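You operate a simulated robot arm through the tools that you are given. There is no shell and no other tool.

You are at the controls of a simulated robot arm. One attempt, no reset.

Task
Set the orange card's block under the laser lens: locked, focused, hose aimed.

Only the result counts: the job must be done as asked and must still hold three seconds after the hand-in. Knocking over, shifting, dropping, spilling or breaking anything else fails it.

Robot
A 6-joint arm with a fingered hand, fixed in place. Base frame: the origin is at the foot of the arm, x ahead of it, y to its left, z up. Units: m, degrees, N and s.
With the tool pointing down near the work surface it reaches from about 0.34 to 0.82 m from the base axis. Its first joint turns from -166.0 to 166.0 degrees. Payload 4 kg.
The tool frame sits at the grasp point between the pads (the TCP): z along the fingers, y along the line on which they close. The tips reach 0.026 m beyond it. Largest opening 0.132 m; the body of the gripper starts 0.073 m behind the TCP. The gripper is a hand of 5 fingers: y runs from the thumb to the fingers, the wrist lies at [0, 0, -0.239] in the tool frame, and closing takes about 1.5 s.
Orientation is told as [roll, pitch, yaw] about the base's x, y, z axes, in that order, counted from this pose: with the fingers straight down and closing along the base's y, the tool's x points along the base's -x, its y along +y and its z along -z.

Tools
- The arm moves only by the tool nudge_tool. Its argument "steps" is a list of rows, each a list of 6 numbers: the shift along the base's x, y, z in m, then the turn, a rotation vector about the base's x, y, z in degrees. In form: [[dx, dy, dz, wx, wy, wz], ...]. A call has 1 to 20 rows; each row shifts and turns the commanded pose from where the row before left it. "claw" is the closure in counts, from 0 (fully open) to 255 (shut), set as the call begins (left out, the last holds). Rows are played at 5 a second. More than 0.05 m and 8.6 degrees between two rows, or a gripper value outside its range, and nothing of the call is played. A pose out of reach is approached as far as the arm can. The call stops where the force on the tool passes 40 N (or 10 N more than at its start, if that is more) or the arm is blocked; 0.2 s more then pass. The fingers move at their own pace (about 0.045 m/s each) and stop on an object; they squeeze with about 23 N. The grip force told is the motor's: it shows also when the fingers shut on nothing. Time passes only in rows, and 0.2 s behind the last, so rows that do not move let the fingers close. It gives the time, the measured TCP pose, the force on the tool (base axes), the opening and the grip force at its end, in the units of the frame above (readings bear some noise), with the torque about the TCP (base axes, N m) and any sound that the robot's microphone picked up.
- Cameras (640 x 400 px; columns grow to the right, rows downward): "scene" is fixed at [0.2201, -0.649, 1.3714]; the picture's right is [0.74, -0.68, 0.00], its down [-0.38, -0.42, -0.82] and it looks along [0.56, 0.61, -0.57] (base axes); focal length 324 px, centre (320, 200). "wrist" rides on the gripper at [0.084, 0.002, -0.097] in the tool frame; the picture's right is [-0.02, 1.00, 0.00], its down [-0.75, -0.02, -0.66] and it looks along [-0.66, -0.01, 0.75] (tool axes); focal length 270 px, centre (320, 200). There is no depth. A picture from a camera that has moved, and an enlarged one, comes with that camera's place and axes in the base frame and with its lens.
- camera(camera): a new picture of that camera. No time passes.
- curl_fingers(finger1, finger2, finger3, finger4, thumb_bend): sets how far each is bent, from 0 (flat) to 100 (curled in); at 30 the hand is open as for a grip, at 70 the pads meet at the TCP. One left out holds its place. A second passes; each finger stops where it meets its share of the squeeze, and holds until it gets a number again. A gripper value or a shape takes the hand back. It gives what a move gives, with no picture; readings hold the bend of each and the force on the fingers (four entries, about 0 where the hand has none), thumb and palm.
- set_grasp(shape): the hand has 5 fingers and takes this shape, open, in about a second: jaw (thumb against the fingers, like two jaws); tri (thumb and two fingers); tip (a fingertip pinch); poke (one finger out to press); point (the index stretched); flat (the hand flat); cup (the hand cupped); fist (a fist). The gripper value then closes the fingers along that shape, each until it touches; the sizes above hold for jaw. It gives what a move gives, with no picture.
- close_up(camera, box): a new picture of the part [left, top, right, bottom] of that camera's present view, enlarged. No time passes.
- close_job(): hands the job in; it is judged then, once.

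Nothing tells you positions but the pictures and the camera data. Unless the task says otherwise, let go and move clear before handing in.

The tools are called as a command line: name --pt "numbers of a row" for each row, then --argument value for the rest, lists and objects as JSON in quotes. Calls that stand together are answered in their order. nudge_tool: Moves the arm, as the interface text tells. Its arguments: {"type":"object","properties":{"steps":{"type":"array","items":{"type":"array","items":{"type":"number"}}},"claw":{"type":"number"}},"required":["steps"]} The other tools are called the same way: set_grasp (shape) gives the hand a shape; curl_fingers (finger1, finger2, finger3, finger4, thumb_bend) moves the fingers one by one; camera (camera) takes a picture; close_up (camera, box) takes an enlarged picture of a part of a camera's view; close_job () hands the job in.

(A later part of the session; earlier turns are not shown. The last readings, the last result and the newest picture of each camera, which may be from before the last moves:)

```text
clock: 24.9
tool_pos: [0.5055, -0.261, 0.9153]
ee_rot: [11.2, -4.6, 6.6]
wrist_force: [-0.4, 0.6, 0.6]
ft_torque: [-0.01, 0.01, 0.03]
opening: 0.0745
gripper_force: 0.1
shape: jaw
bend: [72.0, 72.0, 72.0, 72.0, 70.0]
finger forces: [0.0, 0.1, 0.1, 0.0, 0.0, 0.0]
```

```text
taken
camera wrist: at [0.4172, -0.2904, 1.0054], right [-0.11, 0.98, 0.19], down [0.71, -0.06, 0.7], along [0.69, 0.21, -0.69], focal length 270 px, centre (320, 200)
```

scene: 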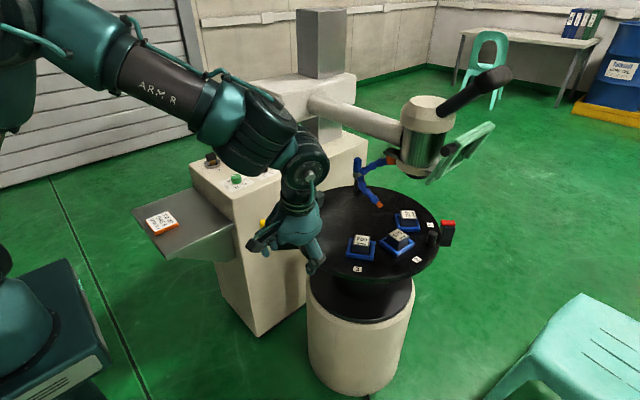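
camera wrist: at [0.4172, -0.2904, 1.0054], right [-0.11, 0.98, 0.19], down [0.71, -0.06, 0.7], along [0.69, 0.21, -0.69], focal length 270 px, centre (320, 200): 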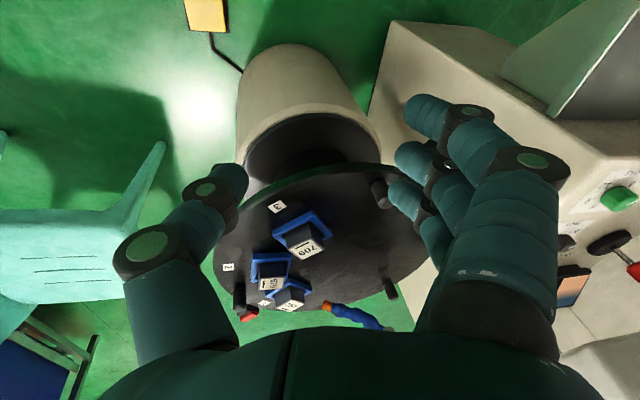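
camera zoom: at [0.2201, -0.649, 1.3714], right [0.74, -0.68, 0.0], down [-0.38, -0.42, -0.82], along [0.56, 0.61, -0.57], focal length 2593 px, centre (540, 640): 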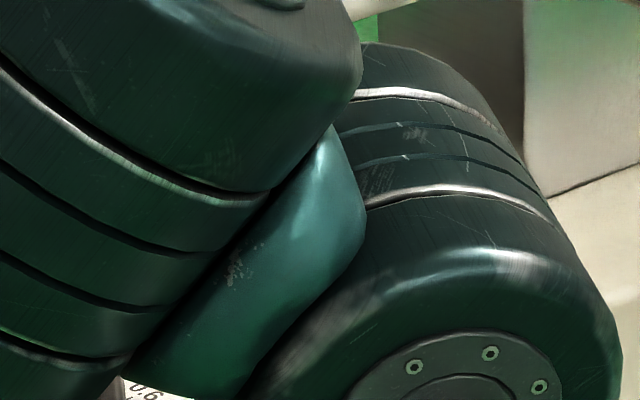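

My forearm blocks the display from the scene camera. I'll level the hand and move back to the earlier spot near (0.5, 0.03, 0.92), from which the display was visible.

nudge_tool --pt "0 0.03 0.005 -5.8 1.55 0" --pt "0 0.03 0.005 -5.8 1.55 0" --pt "0 0.03 0 0 0 -6.6" --pt "0 0.04 0 0 0 0" --pt "0 0.04 0 0 0 0" --pt "0 0.04 0 0 0 0" --pt "-0.01 0.04 0 0 0 0" --pt "-0.01 0.04 0 0 0 0" --pt "0 0 0 0 0 0"

camera --camera "scene"

close_up --camera "scene" --box '[255, 120, 330, 170]'

camera --camera "wrist"

```text
clock: 26.9
tool_pos: [0.4844, 0.0284, 0.9254]
ee_rot: [-0.1, -0.1, 0.5]
wrist_force: [-0.5, -1.0, 0.2]
ft_torque: [0.0, 0.02, -0.01]
opening: 0.0745
gripper_force: 0.0
shape: jaw
bend: [72.0, 72.0, 72.0, 72.0, 70.0]
finger forces: [0.0, 0.0, 0.0, 0.0, 0.0, 0.0]
```

```text
taken
```

scene: 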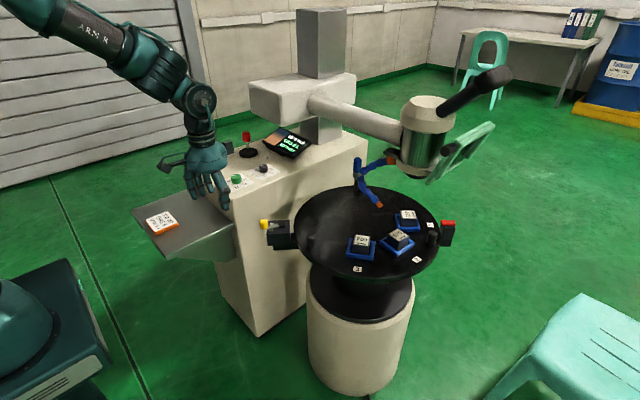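

```text
8.00 times, centred on (292, 145) of scene
camera zoom: at [0.2201, -0.649, 1.3714], right [0.74, -0.68, 0.0], down [-0.38, -0.42, -0.82], along [0.56, 0.61, -0.57], focal length 2593 px, centre (540, 640)
```

zoom: 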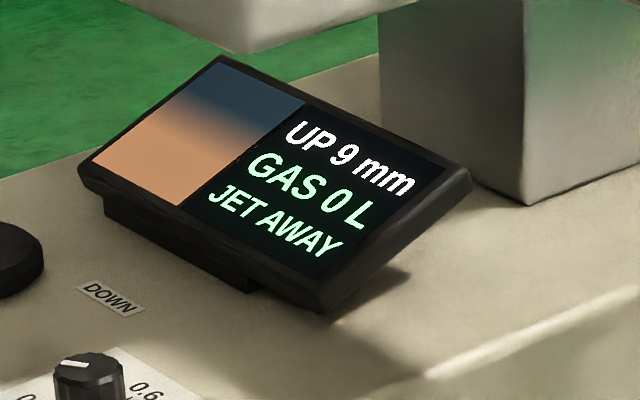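

```text
taken
camera wrist: at [0.4007, 0.0282, 1.0234], right [0.01, 1.0, 0.0], down [0.75, -0.01, 0.66], along [0.66, -0.01, -0.75], focal length 270 px, centre (320, 200)
```

wrist: 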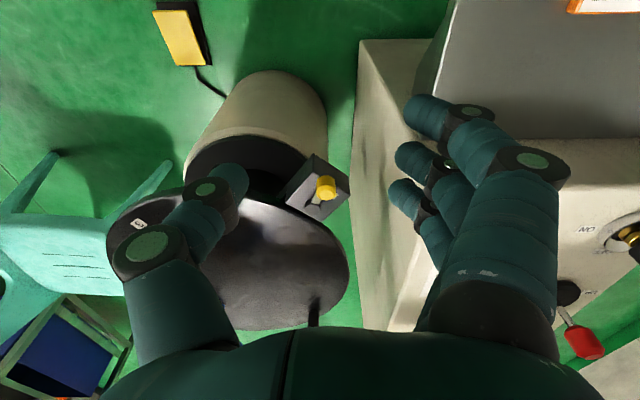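

Display: "UP 9 mm / GAS 0 L / JET AWAY", and triangulation puts block 257's top at (0.973, -0.237) and the lens at (0.973, -0.239), so it is aligned. Next I'll cage the lock knob between thumb and fingers to push it toward LOCK.

nudge_tool --pt "0.027 0.0015 -0.015 0 0 0" --pt "0.027 0.0015 -0.015 0 0 0" --pt "0.027 0.0015 -0.015 0 0 0" --pt "0.027 0.0015 -0.015 0 0 0" --pt "0.0266 0.0016 -0.015 0 0 0" --pt "0 0 0 0 0 0" --claw 135

camera --camera "wrist"

close_up --camera "scene" --box '[220, 170, 320, 260]'

```text
clock: 28.3
tool_pos: [0.6181, 0.0361, 0.8512]
ee_rot: [0.0, 0.0, 0.5]
wrist_force: [-0.4, -0.2, 0.4]
ft_torque: [0.02, 0.01, 0.01]
opening: 0.063
gripper_force: 0.1
shape: jaw
bend: [73.0, 73.0, 73.0, 73.0, 70.0]
finger forces: [0.0, 0.0, 0.0, 0.0, 0.1, 0.0]
```

```text
taken
camera wrist: at [0.5351, 0.036, 0.9487], right [0.01, 1.0, 0.0], down [0.75, -0.01, 0.66], along [0.66, -0.01, -0.75], focal length 270 px, centre (320, 200)
```

wrist: 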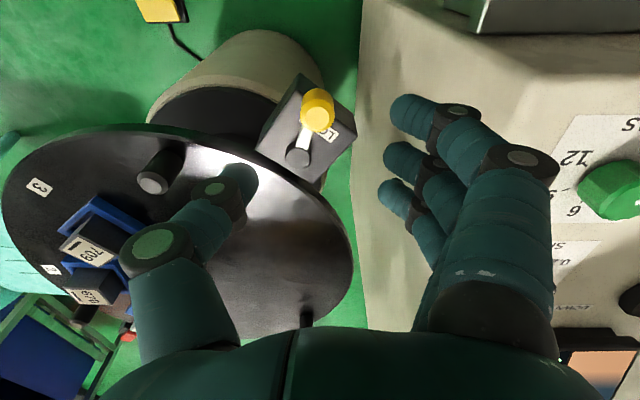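

```text
4.44 times, centred on (270, 215) of scene
camera zoom: at [0.2201, -0.649, 1.3714], right [0.74, -0.68, 0.0], down [-0.38, -0.42, -0.82], along [0.56, 0.61, -0.57], focal length 1440 px, centre (542, 133)
```

zoom: 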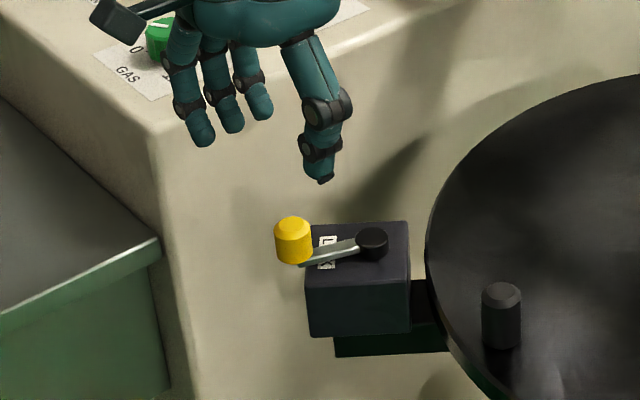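

The knob is at about (0.617, 0.033), right under the grasp point. Lowering so the thumb and fingers straddle it.

nudge_tool --pt "0 -0.003 -0.027 0 0 0" --pt "0 0 -0.027 0 0 0" --pt "0 0 -0.015 0 0 0" --pt "0 0 -0.012 0 0 0" --pt "0 0 0 0 0 0"

camera --camera "wrist"

close_up --camera "scene" --box '[220, 170, 320, 260]'

```text
clock: 29.5
tool_pos: [0.6189, 0.0325, 0.7693]
ee_rot: [0.0, 0.0, 0.4]
wrist_force: [-0.6, 0.3, -0.1]
ft_torque: [0.01, 0.0, -0.02]
opening: 0.063
gripper_force: 0.1
shape: jaw
bend: [73.0, 73.0, 73.0, 73.0, 70.0]
finger forces: [0.1, 0.0, 0.0, 0.0, 0.0, 0.0]
```

```text
taken
camera wrist: at [0.5353, 0.0331, 0.8673], right [0.01, 1.0, 0.0], down [0.75, -0.01, 0.66], along [0.66, -0.01, -0.75], focal length 270 px, centre (320, 200)
```

wrist: 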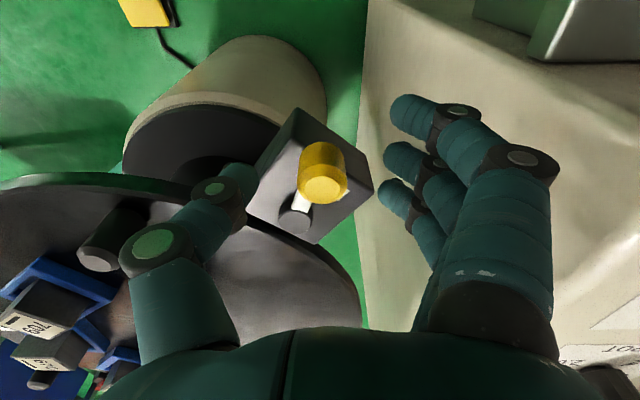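

```text
4.44 times, centred on (270, 215) of scene
camera zoom: at [0.2201, -0.649, 1.3714], right [0.74, -0.68, 0.0], down [-0.38, -0.42, -0.82], along [0.56, 0.61, -0.57], focal length 1440 px, centre (542, 133)
```

zoom: 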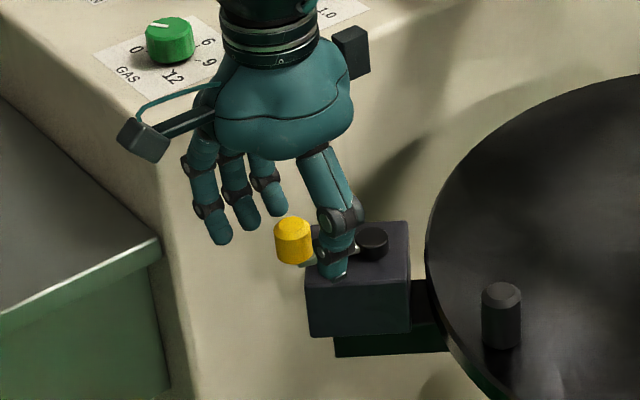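

Thumb is on the -y side of the knob, fingers on the +y side. Pushing gently toward +y (the LOCK label side).

nudge_tool --pt "0 0.006 0 0 0 0" --pt "0 0.006 0 0 0 0" --pt "0 0.006 0 0 0 0" --pt "0.001 0.004 0 0 0 0" --pt "0.001 0.004 0 0 0 0" --pt "0.001 0.004 0 0 0 0" --pt "0 0 0 0 0 0"

camera --camera "wrist"

close_up --camera "scene" --box '[220, 170, 320, 260]'

```text
clock: 31.1
tool_pos: [0.6206, 0.062, 0.7705]
ee_rot: [0.0, 0.0, 0.5]
wrist_force: [-2.3, -6.9, 0.3]
ft_torque: [-0.11, 0.03, -0.1]
opening: 0.069
gripper_force: 0.1
shape: jaw
bend: [73.0, 73.0, 73.0, 73.0, 70.0]
finger forces: [0.0, 0.1, 0.0, 0.0, 6.0, 0.0]
```

```text
taken
camera wrist: at [0.5383, 0.0628, 0.8681], right [0.01, 1.0, 0.0], down [0.75, -0.01, 0.66], along [0.66, -0.01, -0.75], focal length 270 px, centre (320, 200)
```

wrist: 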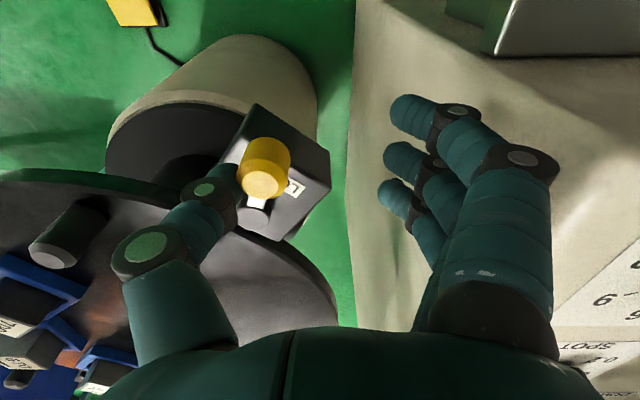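

```text
4.44 times, centred on (270, 215) of scene
camera zoom: at [0.2201, -0.649, 1.3714], right [0.74, -0.68, 0.0], down [-0.38, -0.42, -0.82], along [0.56, 0.61, -0.57], focal length 1440 px, centre (542, 133)
```

zoom: 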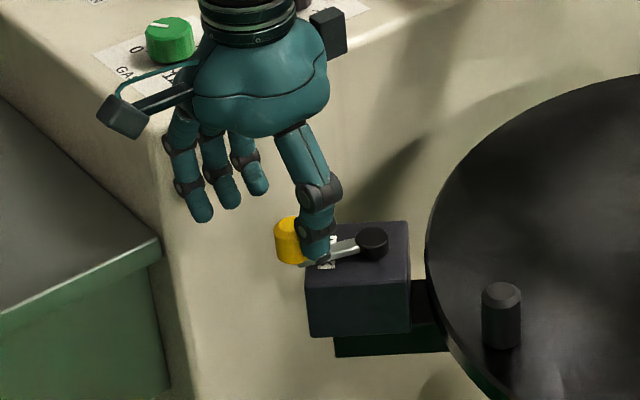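

Thumb now presses the knob with about 7 N and it hasn't clearly moved. Pushing a bit more to see if it swings or is at a stop.

nudge_tool --pt "0.001 0.004 0 0 0 0" --pt "0.001 0.004 0 0 0 0" --pt "0.001 0.004 0 0 0 0" --pt "0.001 0.004 0 0 0 0" --pt "0 0 0 0 0 0"

camera --camera "wrist"

close_up --camera "scene" --box '[220, 170, 320, 260]'

```text
clock: 32.3
tool_pos: [0.627, 0.0783, 0.7693]
ee_rot: [0.0, 0.0, 0.2]
wrist_force: [-3.9, -20.6, -1.8]
ft_torque: [-0.14, 0.02, -0.13]
opening: 0.0721
gripper_force: 0.1
shape: jaw
bend: [73.0, 73.0, 73.0, 73.0, 67.0]
finger forces: [0.0, 0.0, 0.0, 0.0, 16.9, 0.1]
```

```text
taken
camera wrist: at [0.5423, 0.0783, 0.8679], right [0.01, 1.0, 0.0], down [0.75, -0.01, 0.66], along [0.66, -0.01, -0.75], focal length 270 px, centre (320, 200)
```

wrist: 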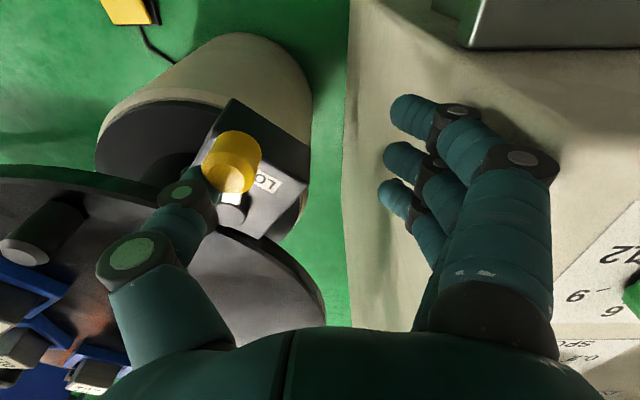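

```text
4.44 times, centred on (270, 215) of scene
camera zoom: at [0.2201, -0.649, 1.3714], right [0.74, -0.68, 0.0], down [-0.38, -0.42, -0.82], along [0.56, 0.61, -0.57], focal length 1440 px, centre (542, 133)
```

zoom: 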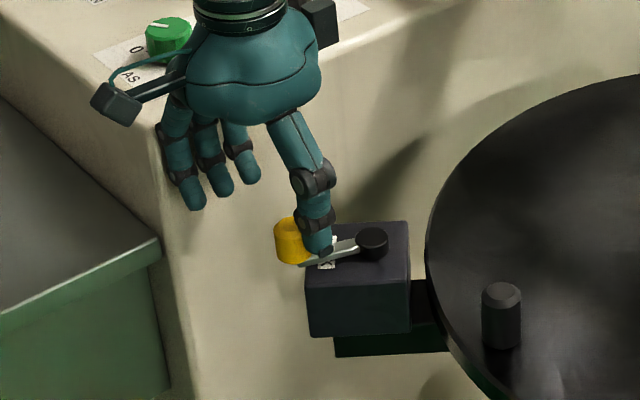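

The knob doesn't budge at 20 N, so that side is a stop. I'll try the other direction with the fingers.

nudge_tool --pt "-0.001 -0.01 0 0 0 0" --pt "-0.002 -0.01 0 0 0 0" --pt "-0.002 -0.01 0 0 0 0" --pt "-0.002 -0.01 0 0 0 0" --pt "0 -0.01 0 0 0 0" --pt "0 -0.01 0 0 0 0" --pt "0 -0.005 0 0 0 0" --pt "0 -0.004 0 0 0 0" --pt "0 -0.004 0 0 0 0" --pt "0 0 0 0 0 0"

camera --camera "wrist"

close_up --camera "scene" --box '[220, 170, 320, 260]'

```text
clock: 34.5
tool_pos: [0.619, 0.0053, 0.7692]
ee_rot: [0.0, 0.1, 0.4]
wrist_force: [-1.2, 2.2, 0.4]
ft_torque: [0.02, 0.07, 0.04]
opening: 0.064
gripper_force: 0.0
shape: jaw
bend: [73.0, 72.0, 73.0, 73.0, 70.0]
finger forces: [0.2, 2.6, 0.3, 0.0, 0.0, 0.0]
```

```text
taken
camera wrist: at [0.5354, 0.0062, 0.868], right [0.01, 1.0, 0.0], down [0.75, -0.01, 0.66], along [0.66, -0.01, -0.75], focal length 270 px, centre (320, 200)
```

wrist: 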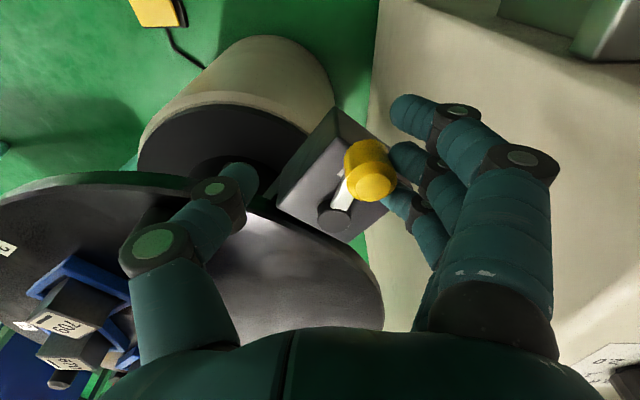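

```text
4.44 times, centred on (270, 215) of scene
camera zoom: at [0.2201, -0.649, 1.3714], right [0.74, -0.68, 0.0], down [-0.38, -0.42, -0.82], along [0.56, 0.61, -0.57], focal length 1440 px, centre (542, 133)
```

zoom: 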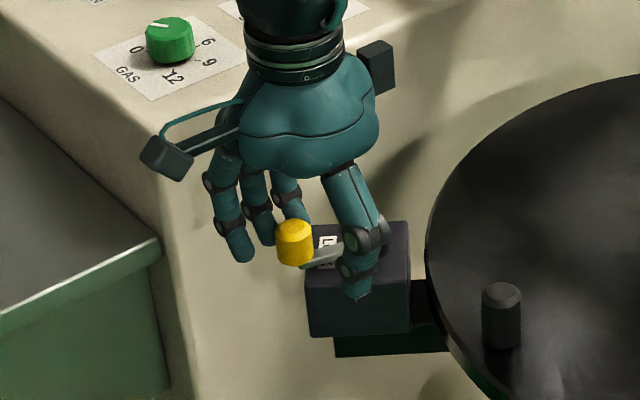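

nudge_tool --pt "0 -0.004 0 0 0 0" --pt "0 -0.004 0 0 0 0" --pt "0 -0.004 0 0 0 0" --pt "0 -0.004 0 0 0 0" --pt "0 0 0 0 0 0"

camera --camera "wrist"

close_up --camera "scene" --box '[220, 170, 320, 260]'

```text
clock: 35.7
tool_pos: [0.62, -0.0111, 0.7708]
ee_rot: [0.0, 0.0, 0.4]
wrist_force: [-4.4, 1.7, 0.2]
ft_torque: [0.0, 0.03, 0.12]
opening: 0.0644
gripper_force: 0.0
shape: jaw
bend: [73.0, 72.0, 73.0, 73.0, 70.0]
finger forces: [0.0, 3.5, 0.0, 0.1, 0.0, 0.1]
```

```text
taken
camera wrist: at [0.5354, -0.01, 0.8682], right [0.01, 1.0, 0.0], down [0.75, -0.01, 0.66], along [0.66, -0.01, -0.75], focal length 270 px, centre (320, 200)
```

wrist: 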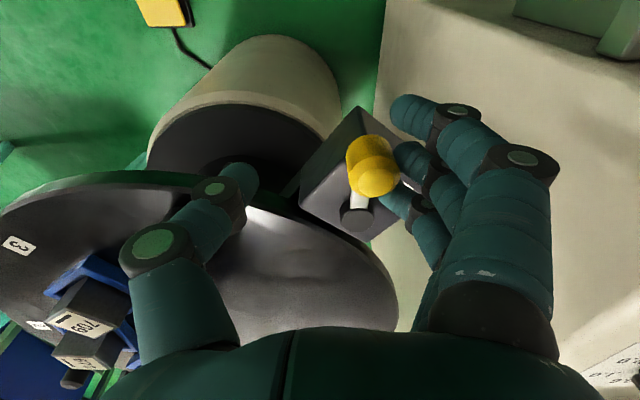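

```text
4.44 times, centred on (270, 215) of scene
camera zoom: at [0.2201, -0.649, 1.3714], right [0.74, -0.68, 0.0], down [-0.38, -0.42, -0.82], along [0.56, 0.61, -0.57], focal length 1440 px, centre (542, 133)
```

zoom: 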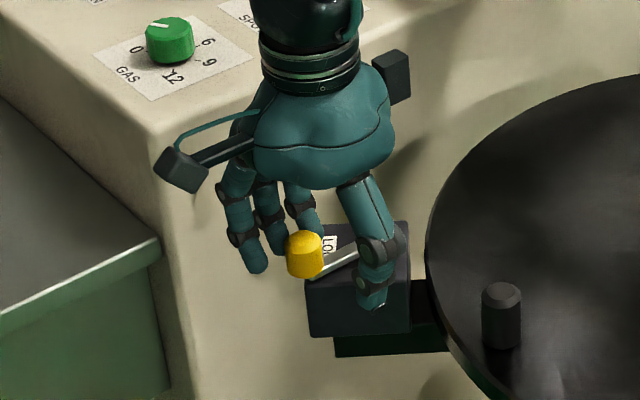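

The lever moves easily toward -y. I'll follow it around its pivot to find the end of travel on this side.

nudge_tool --pt "0.001 -0.005 0 0 0 0" --pt "0.001 -0.005 0 0 0 0" --pt "0.002 -0.005 0 0 0 0" --pt "0.002 -0.005 0 0 0 0" --pt "0.002 -0.005 0 0 0 0" --pt "0 0 0 0 0 0"

camera --camera "wrist"

close_up --camera "scene" --box '[220, 170, 320, 260]'

```text
clock: 37.1
tool_pos: [0.6266, -0.0346, 0.7698]
ee_rot: [-0.1, -0.1, 0.4]
wrist_force: [-2.1, -0.2, -0.6]
ft_torque: [0.0, 0.02, 0.04]
opening: 0.0638
gripper_force: 0.1
shape: jaw
bend: [73.0, 72.0, 73.0, 73.0, 70.0]
finger forces: [0.0, 1.4, 0.0, 0.1, 0.1, 0.0]
```

```text
taken
camera wrist: at [0.5437, -0.0351, 0.868], right [0.01, 1.0, 0.0], down [0.75, -0.01, 0.66], along [0.66, -0.01, -0.75], focal length 270 px, centre (320, 200)
```

wrist: 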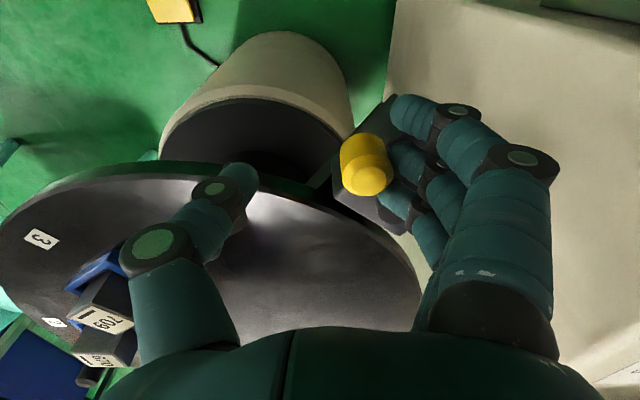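

```text
4.44 times, centred on (270, 215) of scene
camera zoom: at [0.2201, -0.649, 1.3714], right [0.74, -0.68, 0.0], down [-0.38, -0.42, -0.82], along [0.56, 0.61, -0.57], focal length 1440 px, centre (542, 133)
```

zoom: 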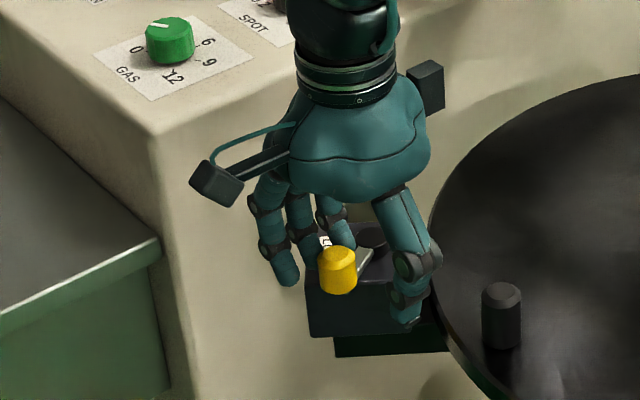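

The lever has swung about 55° already; continuing to look for its end stop.

nudge_tool --pt "0.002 -0.004 0 0 0 3" --pt "0.003 -0.004 0 0 0 3" --pt "0.003 -0.003 0 0 0 3" --pt "0.003 -0.003 0 0 0 3" --pt "0.003 -0.002 0 0 0 3" --pt "0 0 0 0 0 0"

camera --camera "wrist"

close_up --camera "scene" --box '[220, 170, 320, 260]'

```text
clock: 38.5
tool_pos: [0.6423, -0.051, 0.7705]
ee_rot: [0.0, 0.0, 15.5]
wrist_force: [-2.6, 7.5, 0.7]
ft_torque: [0.19, 0.05, 0.04]
opening: 0.066
gripper_force: 0.1
shape: jaw
bend: [73.0, 71.0, 73.0, 73.0, 70.0]
finger forces: [0.0, 6.9, 1.1, 0.1, 0.0, 0.0]
```

```text
taken
camera wrist: at [0.5605, -0.0727, 0.8681], right [-0.25, 0.97, 0.0], down [0.73, 0.19, 0.66], along [0.64, 0.16, -0.75], focal length 270 px, centre (320, 200)
```

wrist: 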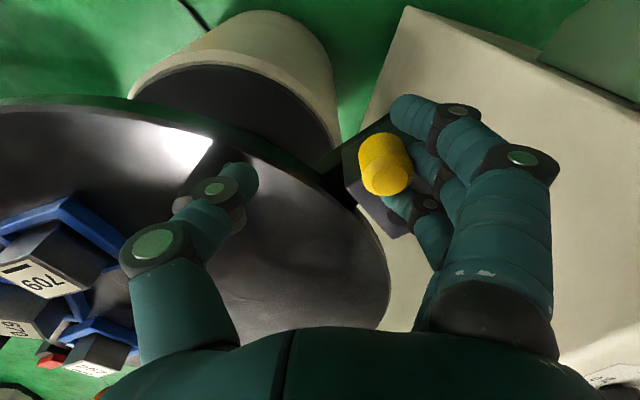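

```text
4.44 times, centred on (270, 215) of scene
camera zoom: at [0.2201, -0.649, 1.3714], right [0.74, -0.68, 0.0], down [-0.38, -0.42, -0.82], along [0.56, 0.61, -0.57], focal length 1440 px, centre (542, 133)
```

zoom: 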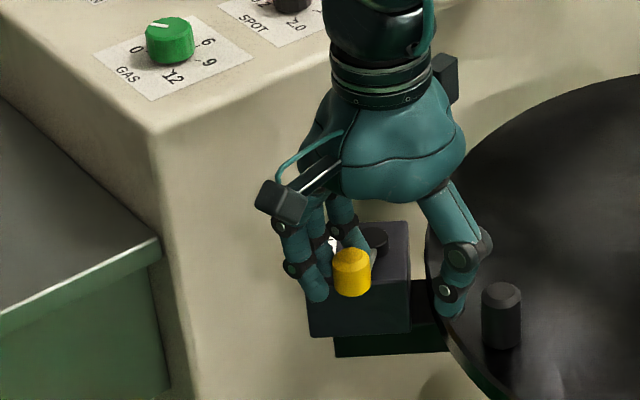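

nudge_tool --pt "0.002 -0.003 0 0 0 0" --pt "0.002 -0.003 0 0 0 0" --pt "0.001 -0.002 0 0 0 0" --pt "0 0 0 0 0 0"

camera --camera "wrist"

close_up --camera "scene" --box '[220, 170, 320, 260]'

```text
clock: 39.5
tool_pos: [0.6455, -0.0595, 0.7692]
ee_rot: [0.0, 0.1, 15.4]
wrist_force: [-14.9, 8.0, -0.1]
ft_torque: [0.12, 0.25, 0.48]
opening: 0.0673
gripper_force: 0.0
shape: jaw
bend: [73.0, 66.0, 73.0, 73.0, 70.0]
finger forces: [0.1, 13.9, 0.0, 0.0, 0.0, 0.0]
```

```text
taken
camera wrist: at [0.5648, -0.0809, 0.8678], right [-0.25, 0.97, 0.0], down [0.73, 0.19, 0.66], along [0.64, 0.16, -0.75], focal length 270 px, centre (320, 200)
```

wrist: 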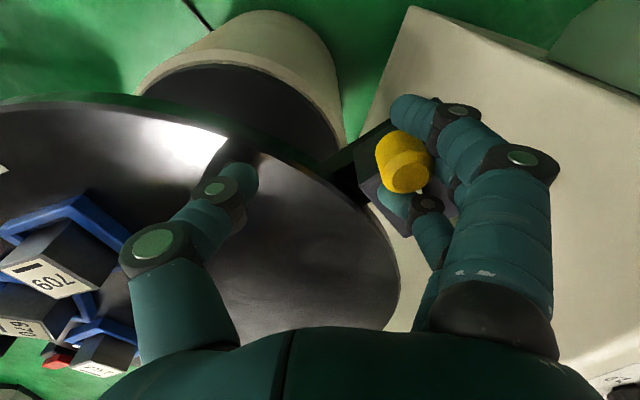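

```text
4.44 times, centred on (270, 215) of scene
camera zoom: at [0.2201, -0.649, 1.3714], right [0.74, -0.68, 0.0], down [-0.38, -0.42, -0.82], along [0.56, 0.61, -0.57], focal length 1440 px, centre (542, 133)
```

zoom: 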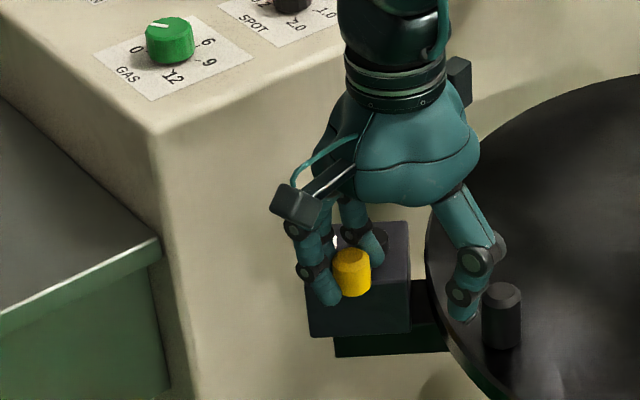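

The knob stopped at about 222° (65° of travel). Before deciding which end is locked, I'll centre the cage, raise the hand and look at the lever, label and display.

nudge_tool --pt "-0.002 0.006 0 0 0 0" --pt "-0.004 0.008 0 0 0 0" --pt "-0.004 0.004 0 0 0 0" --pt "0 0 0.03 0 0 0" --pt "0 0 0.04 0 0 0" --pt "-0.03 0 0.03 0 0 0" --pt "-0.04 0 0 0 0 0" --pt "-0.04 0.01 0 0 0 0" --pt "-0.04 0.03 0 0 0 0" --pt "0 0.03 0 0 0 0" --pt "0 0 0 0 0 0"

camera --camera "wrist"

camera --camera "scene"

close_up --camera "scene" --box '[250, 205, 310, 255]'

close_up --camera "scene" --box '[255, 120, 330, 170]'

```text
clock: 41.9
tool_pos: [0.4858, 0.0285, 0.8706]
ee_rot: [0.0, 0.0, 15.4]
wrist_force: [-0.2, 0.2, -0.3]
ft_torque: [-0.02, 0.02, 0.02]
opening: 0.0628
gripper_force: 0.1
shape: jaw
bend: [73.0, 73.0, 73.0, 73.0, 70.0]
finger forces: [0.0, 0.0, 0.0, 0.0, 0.0, 0.0]
```

```text
taken
camera wrist: at [0.4048, 0.0071, 0.9686], right [-0.25, 0.97, 0.0], down [0.73, 0.18, 0.66], along [0.64, 0.16, -0.75], focal length 270 px, centre (320, 200)
```

wrist: 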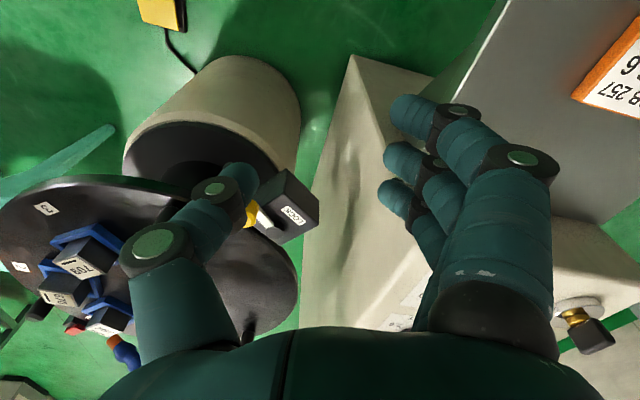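

```text
taken
```

scene: 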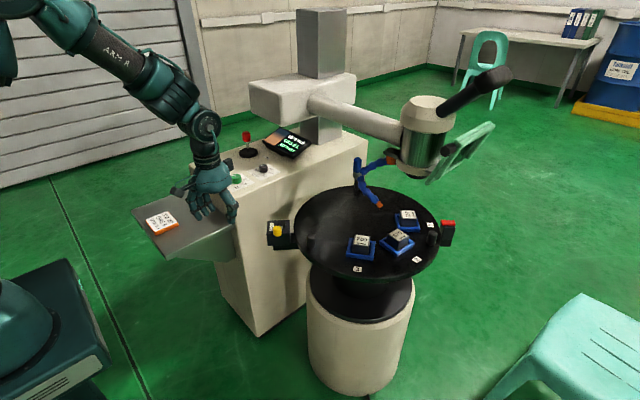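

```text
8.00 times, centred on (280, 230) of scene
camera zoom: at [0.2201, -0.649, 1.3714], right [0.74, -0.68, 0.0], down [-0.38, -0.42, -0.82], along [0.56, 0.61, -0.57], focal length 2593 px, centre (640, -40)
```

zoom: 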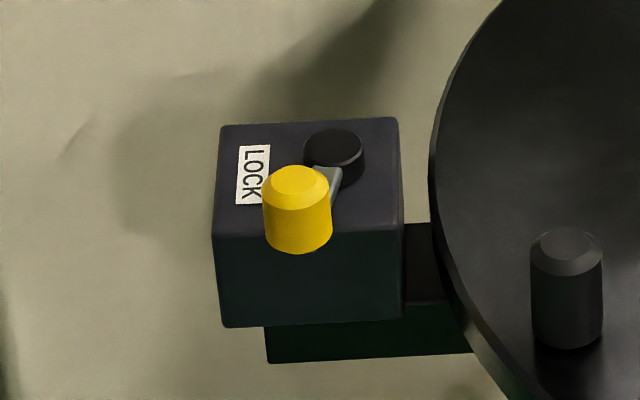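

```text
8.00 times, centred on (292, 145) of scene
camera zoom: at [0.2201, -0.649, 1.3714], right [0.74, -0.68, 0.0], down [-0.38, -0.42, -0.82], along [0.56, 0.61, -0.57], focal length 2593 px, centre (540, 640)
```

zoom: 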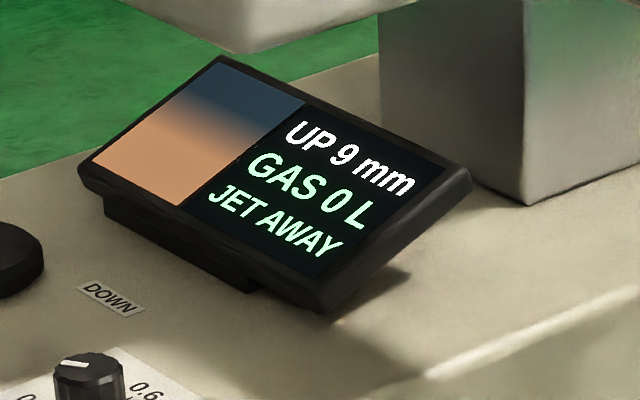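

The lever now shows the full LOCK label, and the display is unchanged. I'll test whether the table is held by gripping peg 3 at about (0.674, -0.122) and tugging slightly.

nudge_tool --pt "0.03 -0.025 0 0 0 -5" --pt "0.03 -0.025 0 0 0 -5" --pt "0.03 -0.025 0 0 0 -5" --pt "0.033 -0.025 0 0 0 0" --pt "0.033 -0.025 0 0 0 0" --pt "0.032 -0.0255 0 0 0 0" --pt "0 0 0 0 0 0" --claw 120

camera --camera "wrist"

close_up --camera "scene" --box '[400, 180, 470, 260]'

```text
clock: 43.5
tool_pos: [0.6751, -0.1228, 0.8695]
ee_rot: [0.0, -0.1, 0.4]
wrist_force: [-0.5, 0.3, -0.4]
ft_torque: [-0.02, -0.02, 0.0]
opening: 0.0688
gripper_force: 0.0
shape: jaw
bend: [72.0, 72.0, 72.0, 72.0, 70.0]
finger forces: [0.0, 0.0, 0.1, 0.1, 0.1, 0.0]
```

```text
taken
camera wrist: at [0.5915, -0.1229, 0.9675], right [0.01, 1.0, 0.0], down [0.75, -0.01, 0.66], along [0.66, -0.01, -0.75], focal length 270 px, centre (320, 200)
```

wrist: 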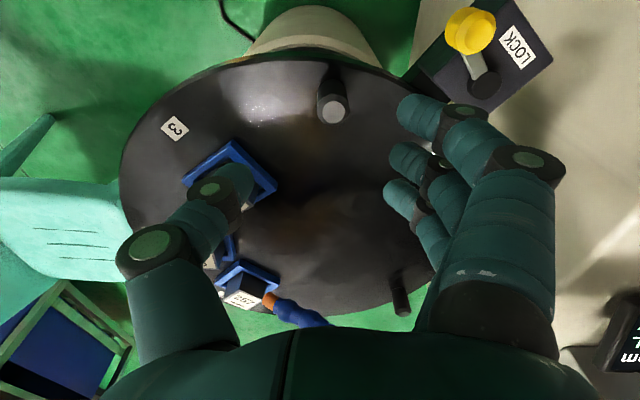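

```text
5.00 times, centred on (435, 220) of scene
camera zoom: at [0.2201, -0.649, 1.3714], right [0.74, -0.68, 0.0], down [-0.38, -0.42, -0.82], along [0.56, 0.61, -0.57], focal length 1620 px, centre (-255, 100)
```

zoom: 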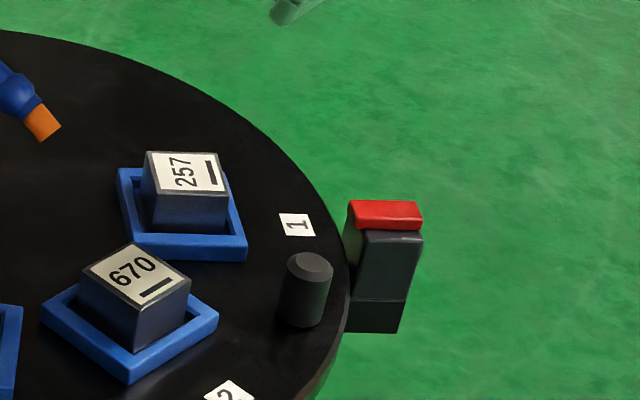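

nudge_tool --pt "0.002 0.003 -0.03 0 0 0" --pt "0 0.002 -0.03 0 0 0" --pt "0 0 -0.03 0 0 0" --pt "0 0 -0.014 0 0 0" --pt "0 0 0 0 0 0"

camera --camera "wrist"

```text
clock: 44.7
tool_pos: [0.6764, -0.1171, 0.7656]
ee_rot: [0.0, 0.0, 0.4]
wrist_force: [0.6, -0.4, 0.3]
ft_torque: [0.0, -0.03, 0.02]
opening: 0.0688
gripper_force: 0.1
shape: jaw
bend: [72.0, 72.0, 72.0, 72.0, 70.0]
finger forces: [0.0, 0.0, 0.0, 0.0, 0.0, 0.0]
```

```text
taken
camera wrist: at [0.5928, -0.1166, 0.8632], right [0.01, 1.0, 0.0], down [0.75, -0.01, 0.66], along [0.66, -0.01, -0.75], focal length 270 px, centre (320, 200)
```

wrist: 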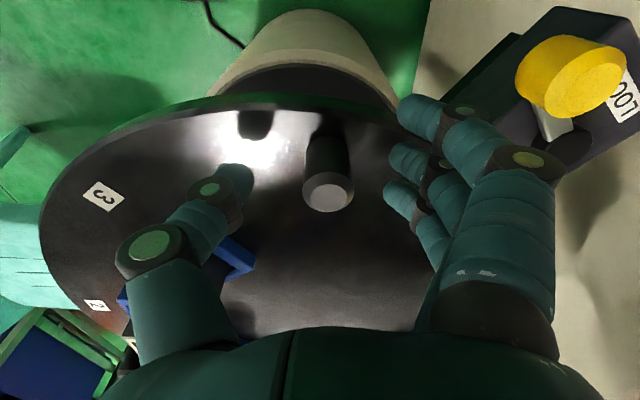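

nudge_tool --pt "0 0 0 0 0 0" --pt "0 0 0 0 0 0" --pt "0 0 0 0 0 0" --pt "0 0 0 0 0 0" --pt "0 0 0 0 0 0" --claw 230

nudge_tool --pt "0 -0.003 0 0 0 0" --pt "0 0 0 0 0 0"

nudge_tool --pt "0 0.006 0 0 0 0" --pt "0 0 0 0 0 0"

camera --camera "wrist"

```text
clock: 45.9
tool_pos: [0.6761, -0.1173, 0.766]
ee_rot: [0.0, 0.0, 0.3]
wrist_force: [0.5, -3.4, -1.4]
ft_torque: [0.0, 0.0, 0.04]
opening: 0.0072
gripper_force: 17.7
shape: jaw
bend: [65.0, 72.0, 72.0, 65.0, 70.0]
finger forces: [0.1, 4.3, 6.3, 0.1, 13.8, 0.0]
```

```text
clock: 46.5
tool_pos: [0.6766, -0.1204, 0.7653]
ee_rot: [0.0, 0.1, 0.3]
wrist_force: [1.7, 2.6, -4.6]
ft_torque: [0.17, 0.0, -0.02]
opening: 0.0064
gripper_force: 22.8
shape: jaw
bend: [66.0, 72.0, 72.0, 66.0, 70.0]
finger forces: [0.1, 7.1, 9.9, 0.0, 15.5, 0.1]
```

```text
clock: 47.1
tool_pos: [0.6765, -0.1142, 0.765]
ee_rot: [0.0, 0.0, 0.2]
wrist_force: [1.0, -16.6, -3.1]
ft_torque: [-0.27, 0.02, -0.04]
opening: 0.0066
gripper_force: 22.8
shape: jaw
bend: [66.0, 72.0, 72.0, 66.0, 70.0]
finger forces: [0.0, 4.1, 5.6, 0.0, 26.0, 0.0]
```

```text
taken
camera wrist: at [0.5926, -0.1147, 0.8637], right [0.02, 1.0, 0.0], down [0.75, -0.01, 0.66], along [0.66, -0.01, -0.75], focal length 270 px, centre (320, 200)
```

wrist: 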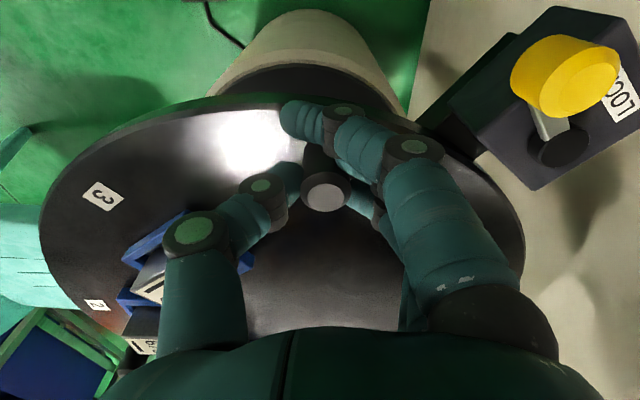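

nudge_tool --pt "0 0.003 0 0 0 0" --pt "0 0.003 0 0 0 0" --pt "0 0 0 0 0 0"

camera --camera "wrist"

```text
clock: 47.9
tool_pos: [0.6763, -0.1092, 0.7667]
ee_rot: [-0.1, 0.0, 0.2]
wrist_force: [-3.5, -30.3, 4.7]
ft_torque: [-0.64, 0.06, -0.06]
opening: 0.0089
gripper_force: 22.5
shape: jaw
bend: [66.0, 73.0, 73.0, 66.0, 70.0]
finger forces: [0.0, 2.5, 2.5, 0.2, 34.0, 0.0]
```

```text
taken
camera wrist: at [0.5926, -0.1088, 0.8645], right [0.02, 1.0, 0.0], down [0.75, -0.01, 0.66], along [0.66, -0.01, -0.75], focal length 270 px, centre (320, 200)
```

wrist: 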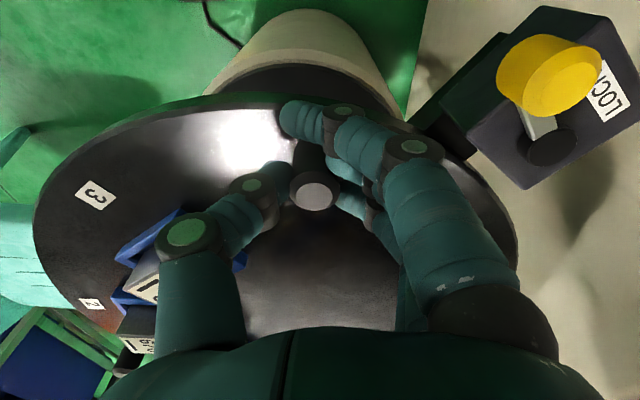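

At 30 N the table doesn't move, whereas about 10 N turned it before, so the lever's current end is LOCK. I'll ease off, release the peg, and head for the red UP/DOWN lever at about (0.776, 0.359, 0.89).

nudge_tool --pt "0 -0.004 0 0 0 0" --pt "0 -0.004 0 0 0 0" --pt "0 0 0 0 0 0"

nudge_tool --pt "0 0 0 0 0 0" --pt "0 0 0 0 0 0" --pt "0 0 0 0 0 0" --pt "0 0 0 0 0 0" --pt "0 0 0.03 0 0 0" --pt "0 0 0.03 0 0 0" --pt "0 0 0.04 0 0 0" --pt "0 0.02 0.04 0 0 0" --pt "0 0.04 0.03 0 0 0" --pt "0 0.04 0.03 0 0 0" --pt "0 0.05 0 0 0 0" --pt "0 0.05 0 0 0 0" --pt "0 0.05 0 0 0 0" --pt "0 0.05 0 0 0 0" --pt "0.02 0.045 0 0 0 0" --pt "0.02 0.045 0 0 0 0" --pt "0.03 0.03 0 0 0 0" --pt "0.03 0.03 0 0 0 0" --pt "0 0.02 0 0 0 0" --pt "0 0 0 0 0 0" --claw 120

camera --camera "wrist"

camera --camera "scene"

```text
clock: 48.7
tool_pos: [0.6761, -0.1146, 0.7655]
ee_rot: [0.2, -0.1, 0.4]
wrist_force: [-0.7, -7.5, 2.6]
ft_torque: [-0.04, 0.02, -0.05]
opening: 0.0067
gripper_force: 23.3
shape: jaw
bend: [66.0, 73.0, 73.0, 66.0, 70.0]
finger forces: [0.1, 6.6, 8.2, 0.0, 20.8, 0.0]
```

```text
clock: 52.9
tool_pos: [0.7368, 0.324, 0.9593]
ee_rot: [0.0, -0.1, 0.4]
wrist_force: [-0.4, -0.3, 0.6]
ft_torque: [-0.05, 0.03, -0.01]
opening: 0.0691
gripper_force: 0.1
shape: jaw
bend: [72.0, 72.0, 72.0, 72.0, 70.0]
finger forces: [0.1, 0.0, 0.0, 0.1, 0.0, 0.0]
out of reach, approached as far as the arm can: row 17, 18, 19
```

```text
taken
camera wrist: at [0.6543, 0.3245, 1.0573], right [0.01, 1.0, 0.0], down [0.75, -0.01, 0.66], along [0.66, -0.01, -0.75], focal length 270 px, centre (320, 200)
```

wrist: 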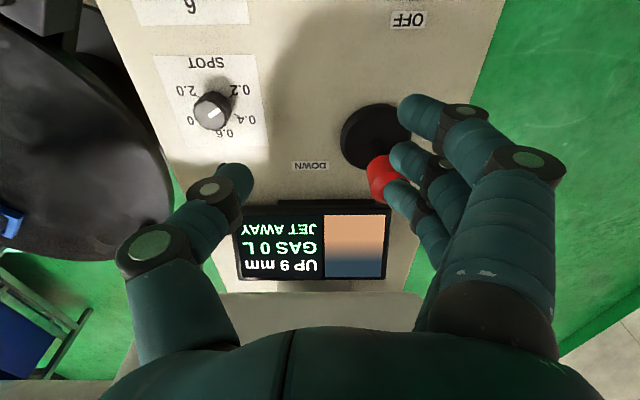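

```text
taken
```

scene: 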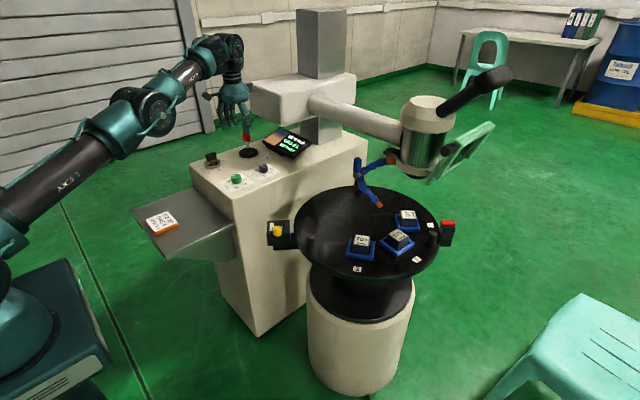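

The red lever knob is at about (0.78, 0.37, 0.89), and I hit the reach limit with the tool vertical. I'll tilt the tool outward to gain reach and see where the grasp point ends up.

nudge_tool --pt "0 0 0.005 2.5 -5.5 0" --pt "0 0 0.005 2.5 -5.5 0" --pt "0 0 0 2.5 -5.5 0" --pt "0 0 0 0 0 0"

camera --camera "wrist"

```text
clock: 53.9
tool_pos: [0.738, 0.3238, 0.9689]
ee_rot: [7.6, -16.8, -0.6]
wrist_force: [-0.5, 0.1, 0.5]
ft_torque: [-0.03, 0.0, 0.03]
opening: 0.0692
gripper_force: 0.0
shape: jaw
bend: [72.0, 72.0, 72.0, 72.0, 70.0]
finger forces: [0.0, 0.1, 0.0, 0.1, 0.1, 0.0]
```

```text
taken
camera wrist: at [0.6297, 0.3137, 1.0385], right [-0.01, 0.99, 0.13], down [0.53, -0.11, 0.84], along [0.84, 0.08, -0.53], focal length 270 px, centre (320, 200)
```

wrist: 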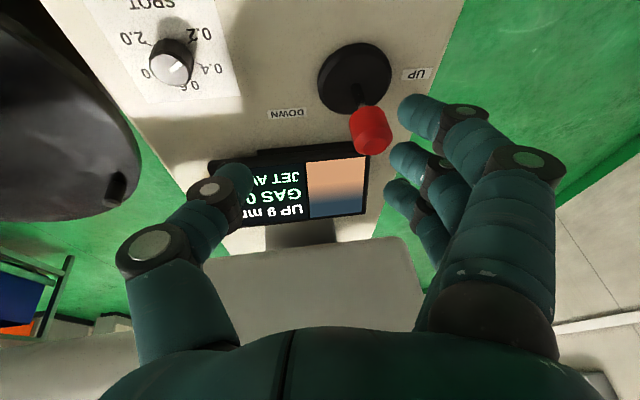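

Knob top is now triangulated at (0.777, 0.374, 0.897), and UP is toward roughly +y. Moving over and straddling it.

nudge_tool --pt "0.013 0.015 0 0 0 0" --pt "0.013 0.015 0 0 0 0" --pt "0.013 0.016 0 0 0 0" --pt "0 0 -0.02 0 0 0" --pt "0 0 -0.02 0 0 0" --pt "0 0 -0.02 0 0 0" --pt "0 0 -0.018 0 0 0" --pt "0 0 0 0 0 0"

camera --camera "wrist"

close_up --camera "scene" --box '[190, 90, 330, 190]'

```text
clock: 55.7
tool_pos: [0.7773, 0.3695, 0.8907]
ee_rot: [7.6, -16.5, -0.7]
wrist_force: [0.0, -0.2, -0.2]
ft_torque: [0.01, -0.02, -0.02]
opening: 0.0693
gripper_force: 0.1
shape: jaw
bend: [72.0, 72.0, 72.0, 72.0, 70.0]
finger forces: [0.0, 0.0, 0.0, 0.0, 0.0, 0.0]
```

```text
taken
camera wrist: at [0.6689, 0.3599, 0.9606], right [-0.01, 0.99, 0.13], down [0.54, -0.11, 0.84], along [0.84, 0.08, -0.53], focal length 270 px, centre (320, 200)
```

wrist: 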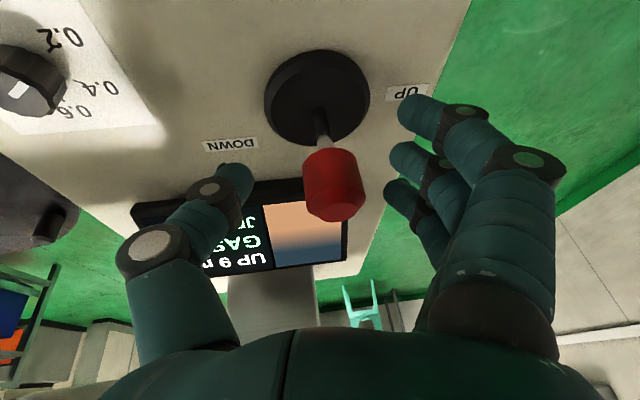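

```text
4.00 times, centred on (260, 140) of scene
camera zoom: at [0.2201, -0.649, 1.3714], right [0.74, -0.68, 0.0], down [-0.38, -0.42, -0.82], along [0.56, 0.61, -0.57], focal length 1296 px, centre (560, 440)
```

zoom: 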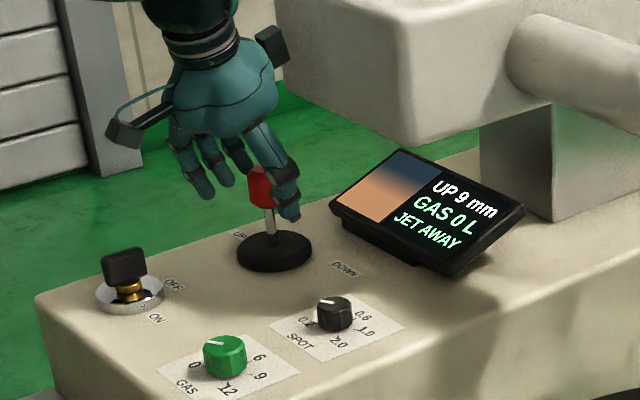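

Knob is caged between thumb and fingers, and the display is readable. Nudging +y (UP) gently to see the effect.

nudge_tool --pt "0 0.007 0 0 0 0" --pt "0 0.007 0 0 0 0" --pt "0 0.007 0 0 0 0" --pt "-0.001 0.004 0 0 0 0" --pt "-0.001 0.004 0 0 0 0"

camera --camera "wrist"

close_up --camera "scene" --box '[190, 90, 330, 190]'

```text
clock: 56.9
tool_pos: [0.7742, 0.3993, 0.8915]
ee_rot: [7.5, -16.5, -0.7]
wrist_force: [0.2, 0.0, 1.0]
ft_torque: [0.03, -0.01, 0.01]
opening: 0.0695
gripper_force: 0.1
shape: jaw
bend: [72.0, 72.0, 72.0, 72.0, 70.0]
finger forces: [0.0, 0.0, 0.1, 0.1, 0.1, 0.0]
```

```text
taken
camera wrist: at [0.6671, 0.389, 0.9607], right [-0.01, 0.99, 0.13], down [0.54, -0.11, 0.84], along [0.84, 0.08, -0.53], focal length 270 px, centre (320, 200)
```

wrist: 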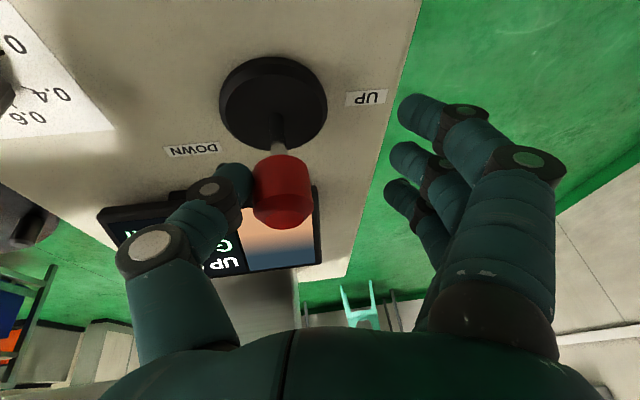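

```text
4.00 times, centred on (260, 140) of scene
camera zoom: at [0.2201, -0.649, 1.3714], right [0.74, -0.68, 0.0], down [-0.38, -0.42, -0.82], along [0.56, 0.61, -0.57], focal length 1296 px, centre (560, 440)
```

zoom: 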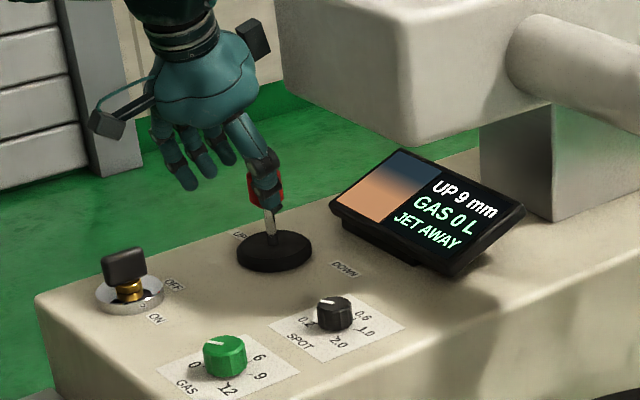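

nudge_tool --pt "-0.001 0.004 0 0 0 0" --pt "-0.001 0.004 0 0 0 0"

close_up --camera "scene" --box '[190, 90, 330, 190]'

```text
clock: 57.5
tool_pos: [0.7719, 0.408, 0.8922]
ee_rot: [7.6, -16.5, -0.7]
wrist_force: [-0.4, -1.9, 0.7]
ft_torque: [-0.07, -0.02, -0.01]
opening: 0.0702
gripper_force: 0.0
shape: jaw
bend: [72.0, 72.0, 72.0, 72.0, 70.0]
finger forces: [0.0, 0.0, 0.1, 0.0, 0.9, 0.0]
```

```text
4.00 times, centred on (260, 140) of scene
camera zoom: at [0.2201, -0.649, 1.3714], right [0.74, -0.68, 0.0], down [-0.38, -0.42, -0.82], along [0.56, 0.61, -0.57], focal length 1296 px, centre (560, 440)
```

zoom: 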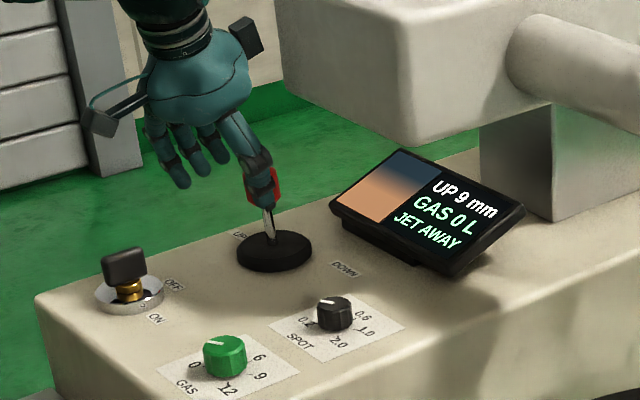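

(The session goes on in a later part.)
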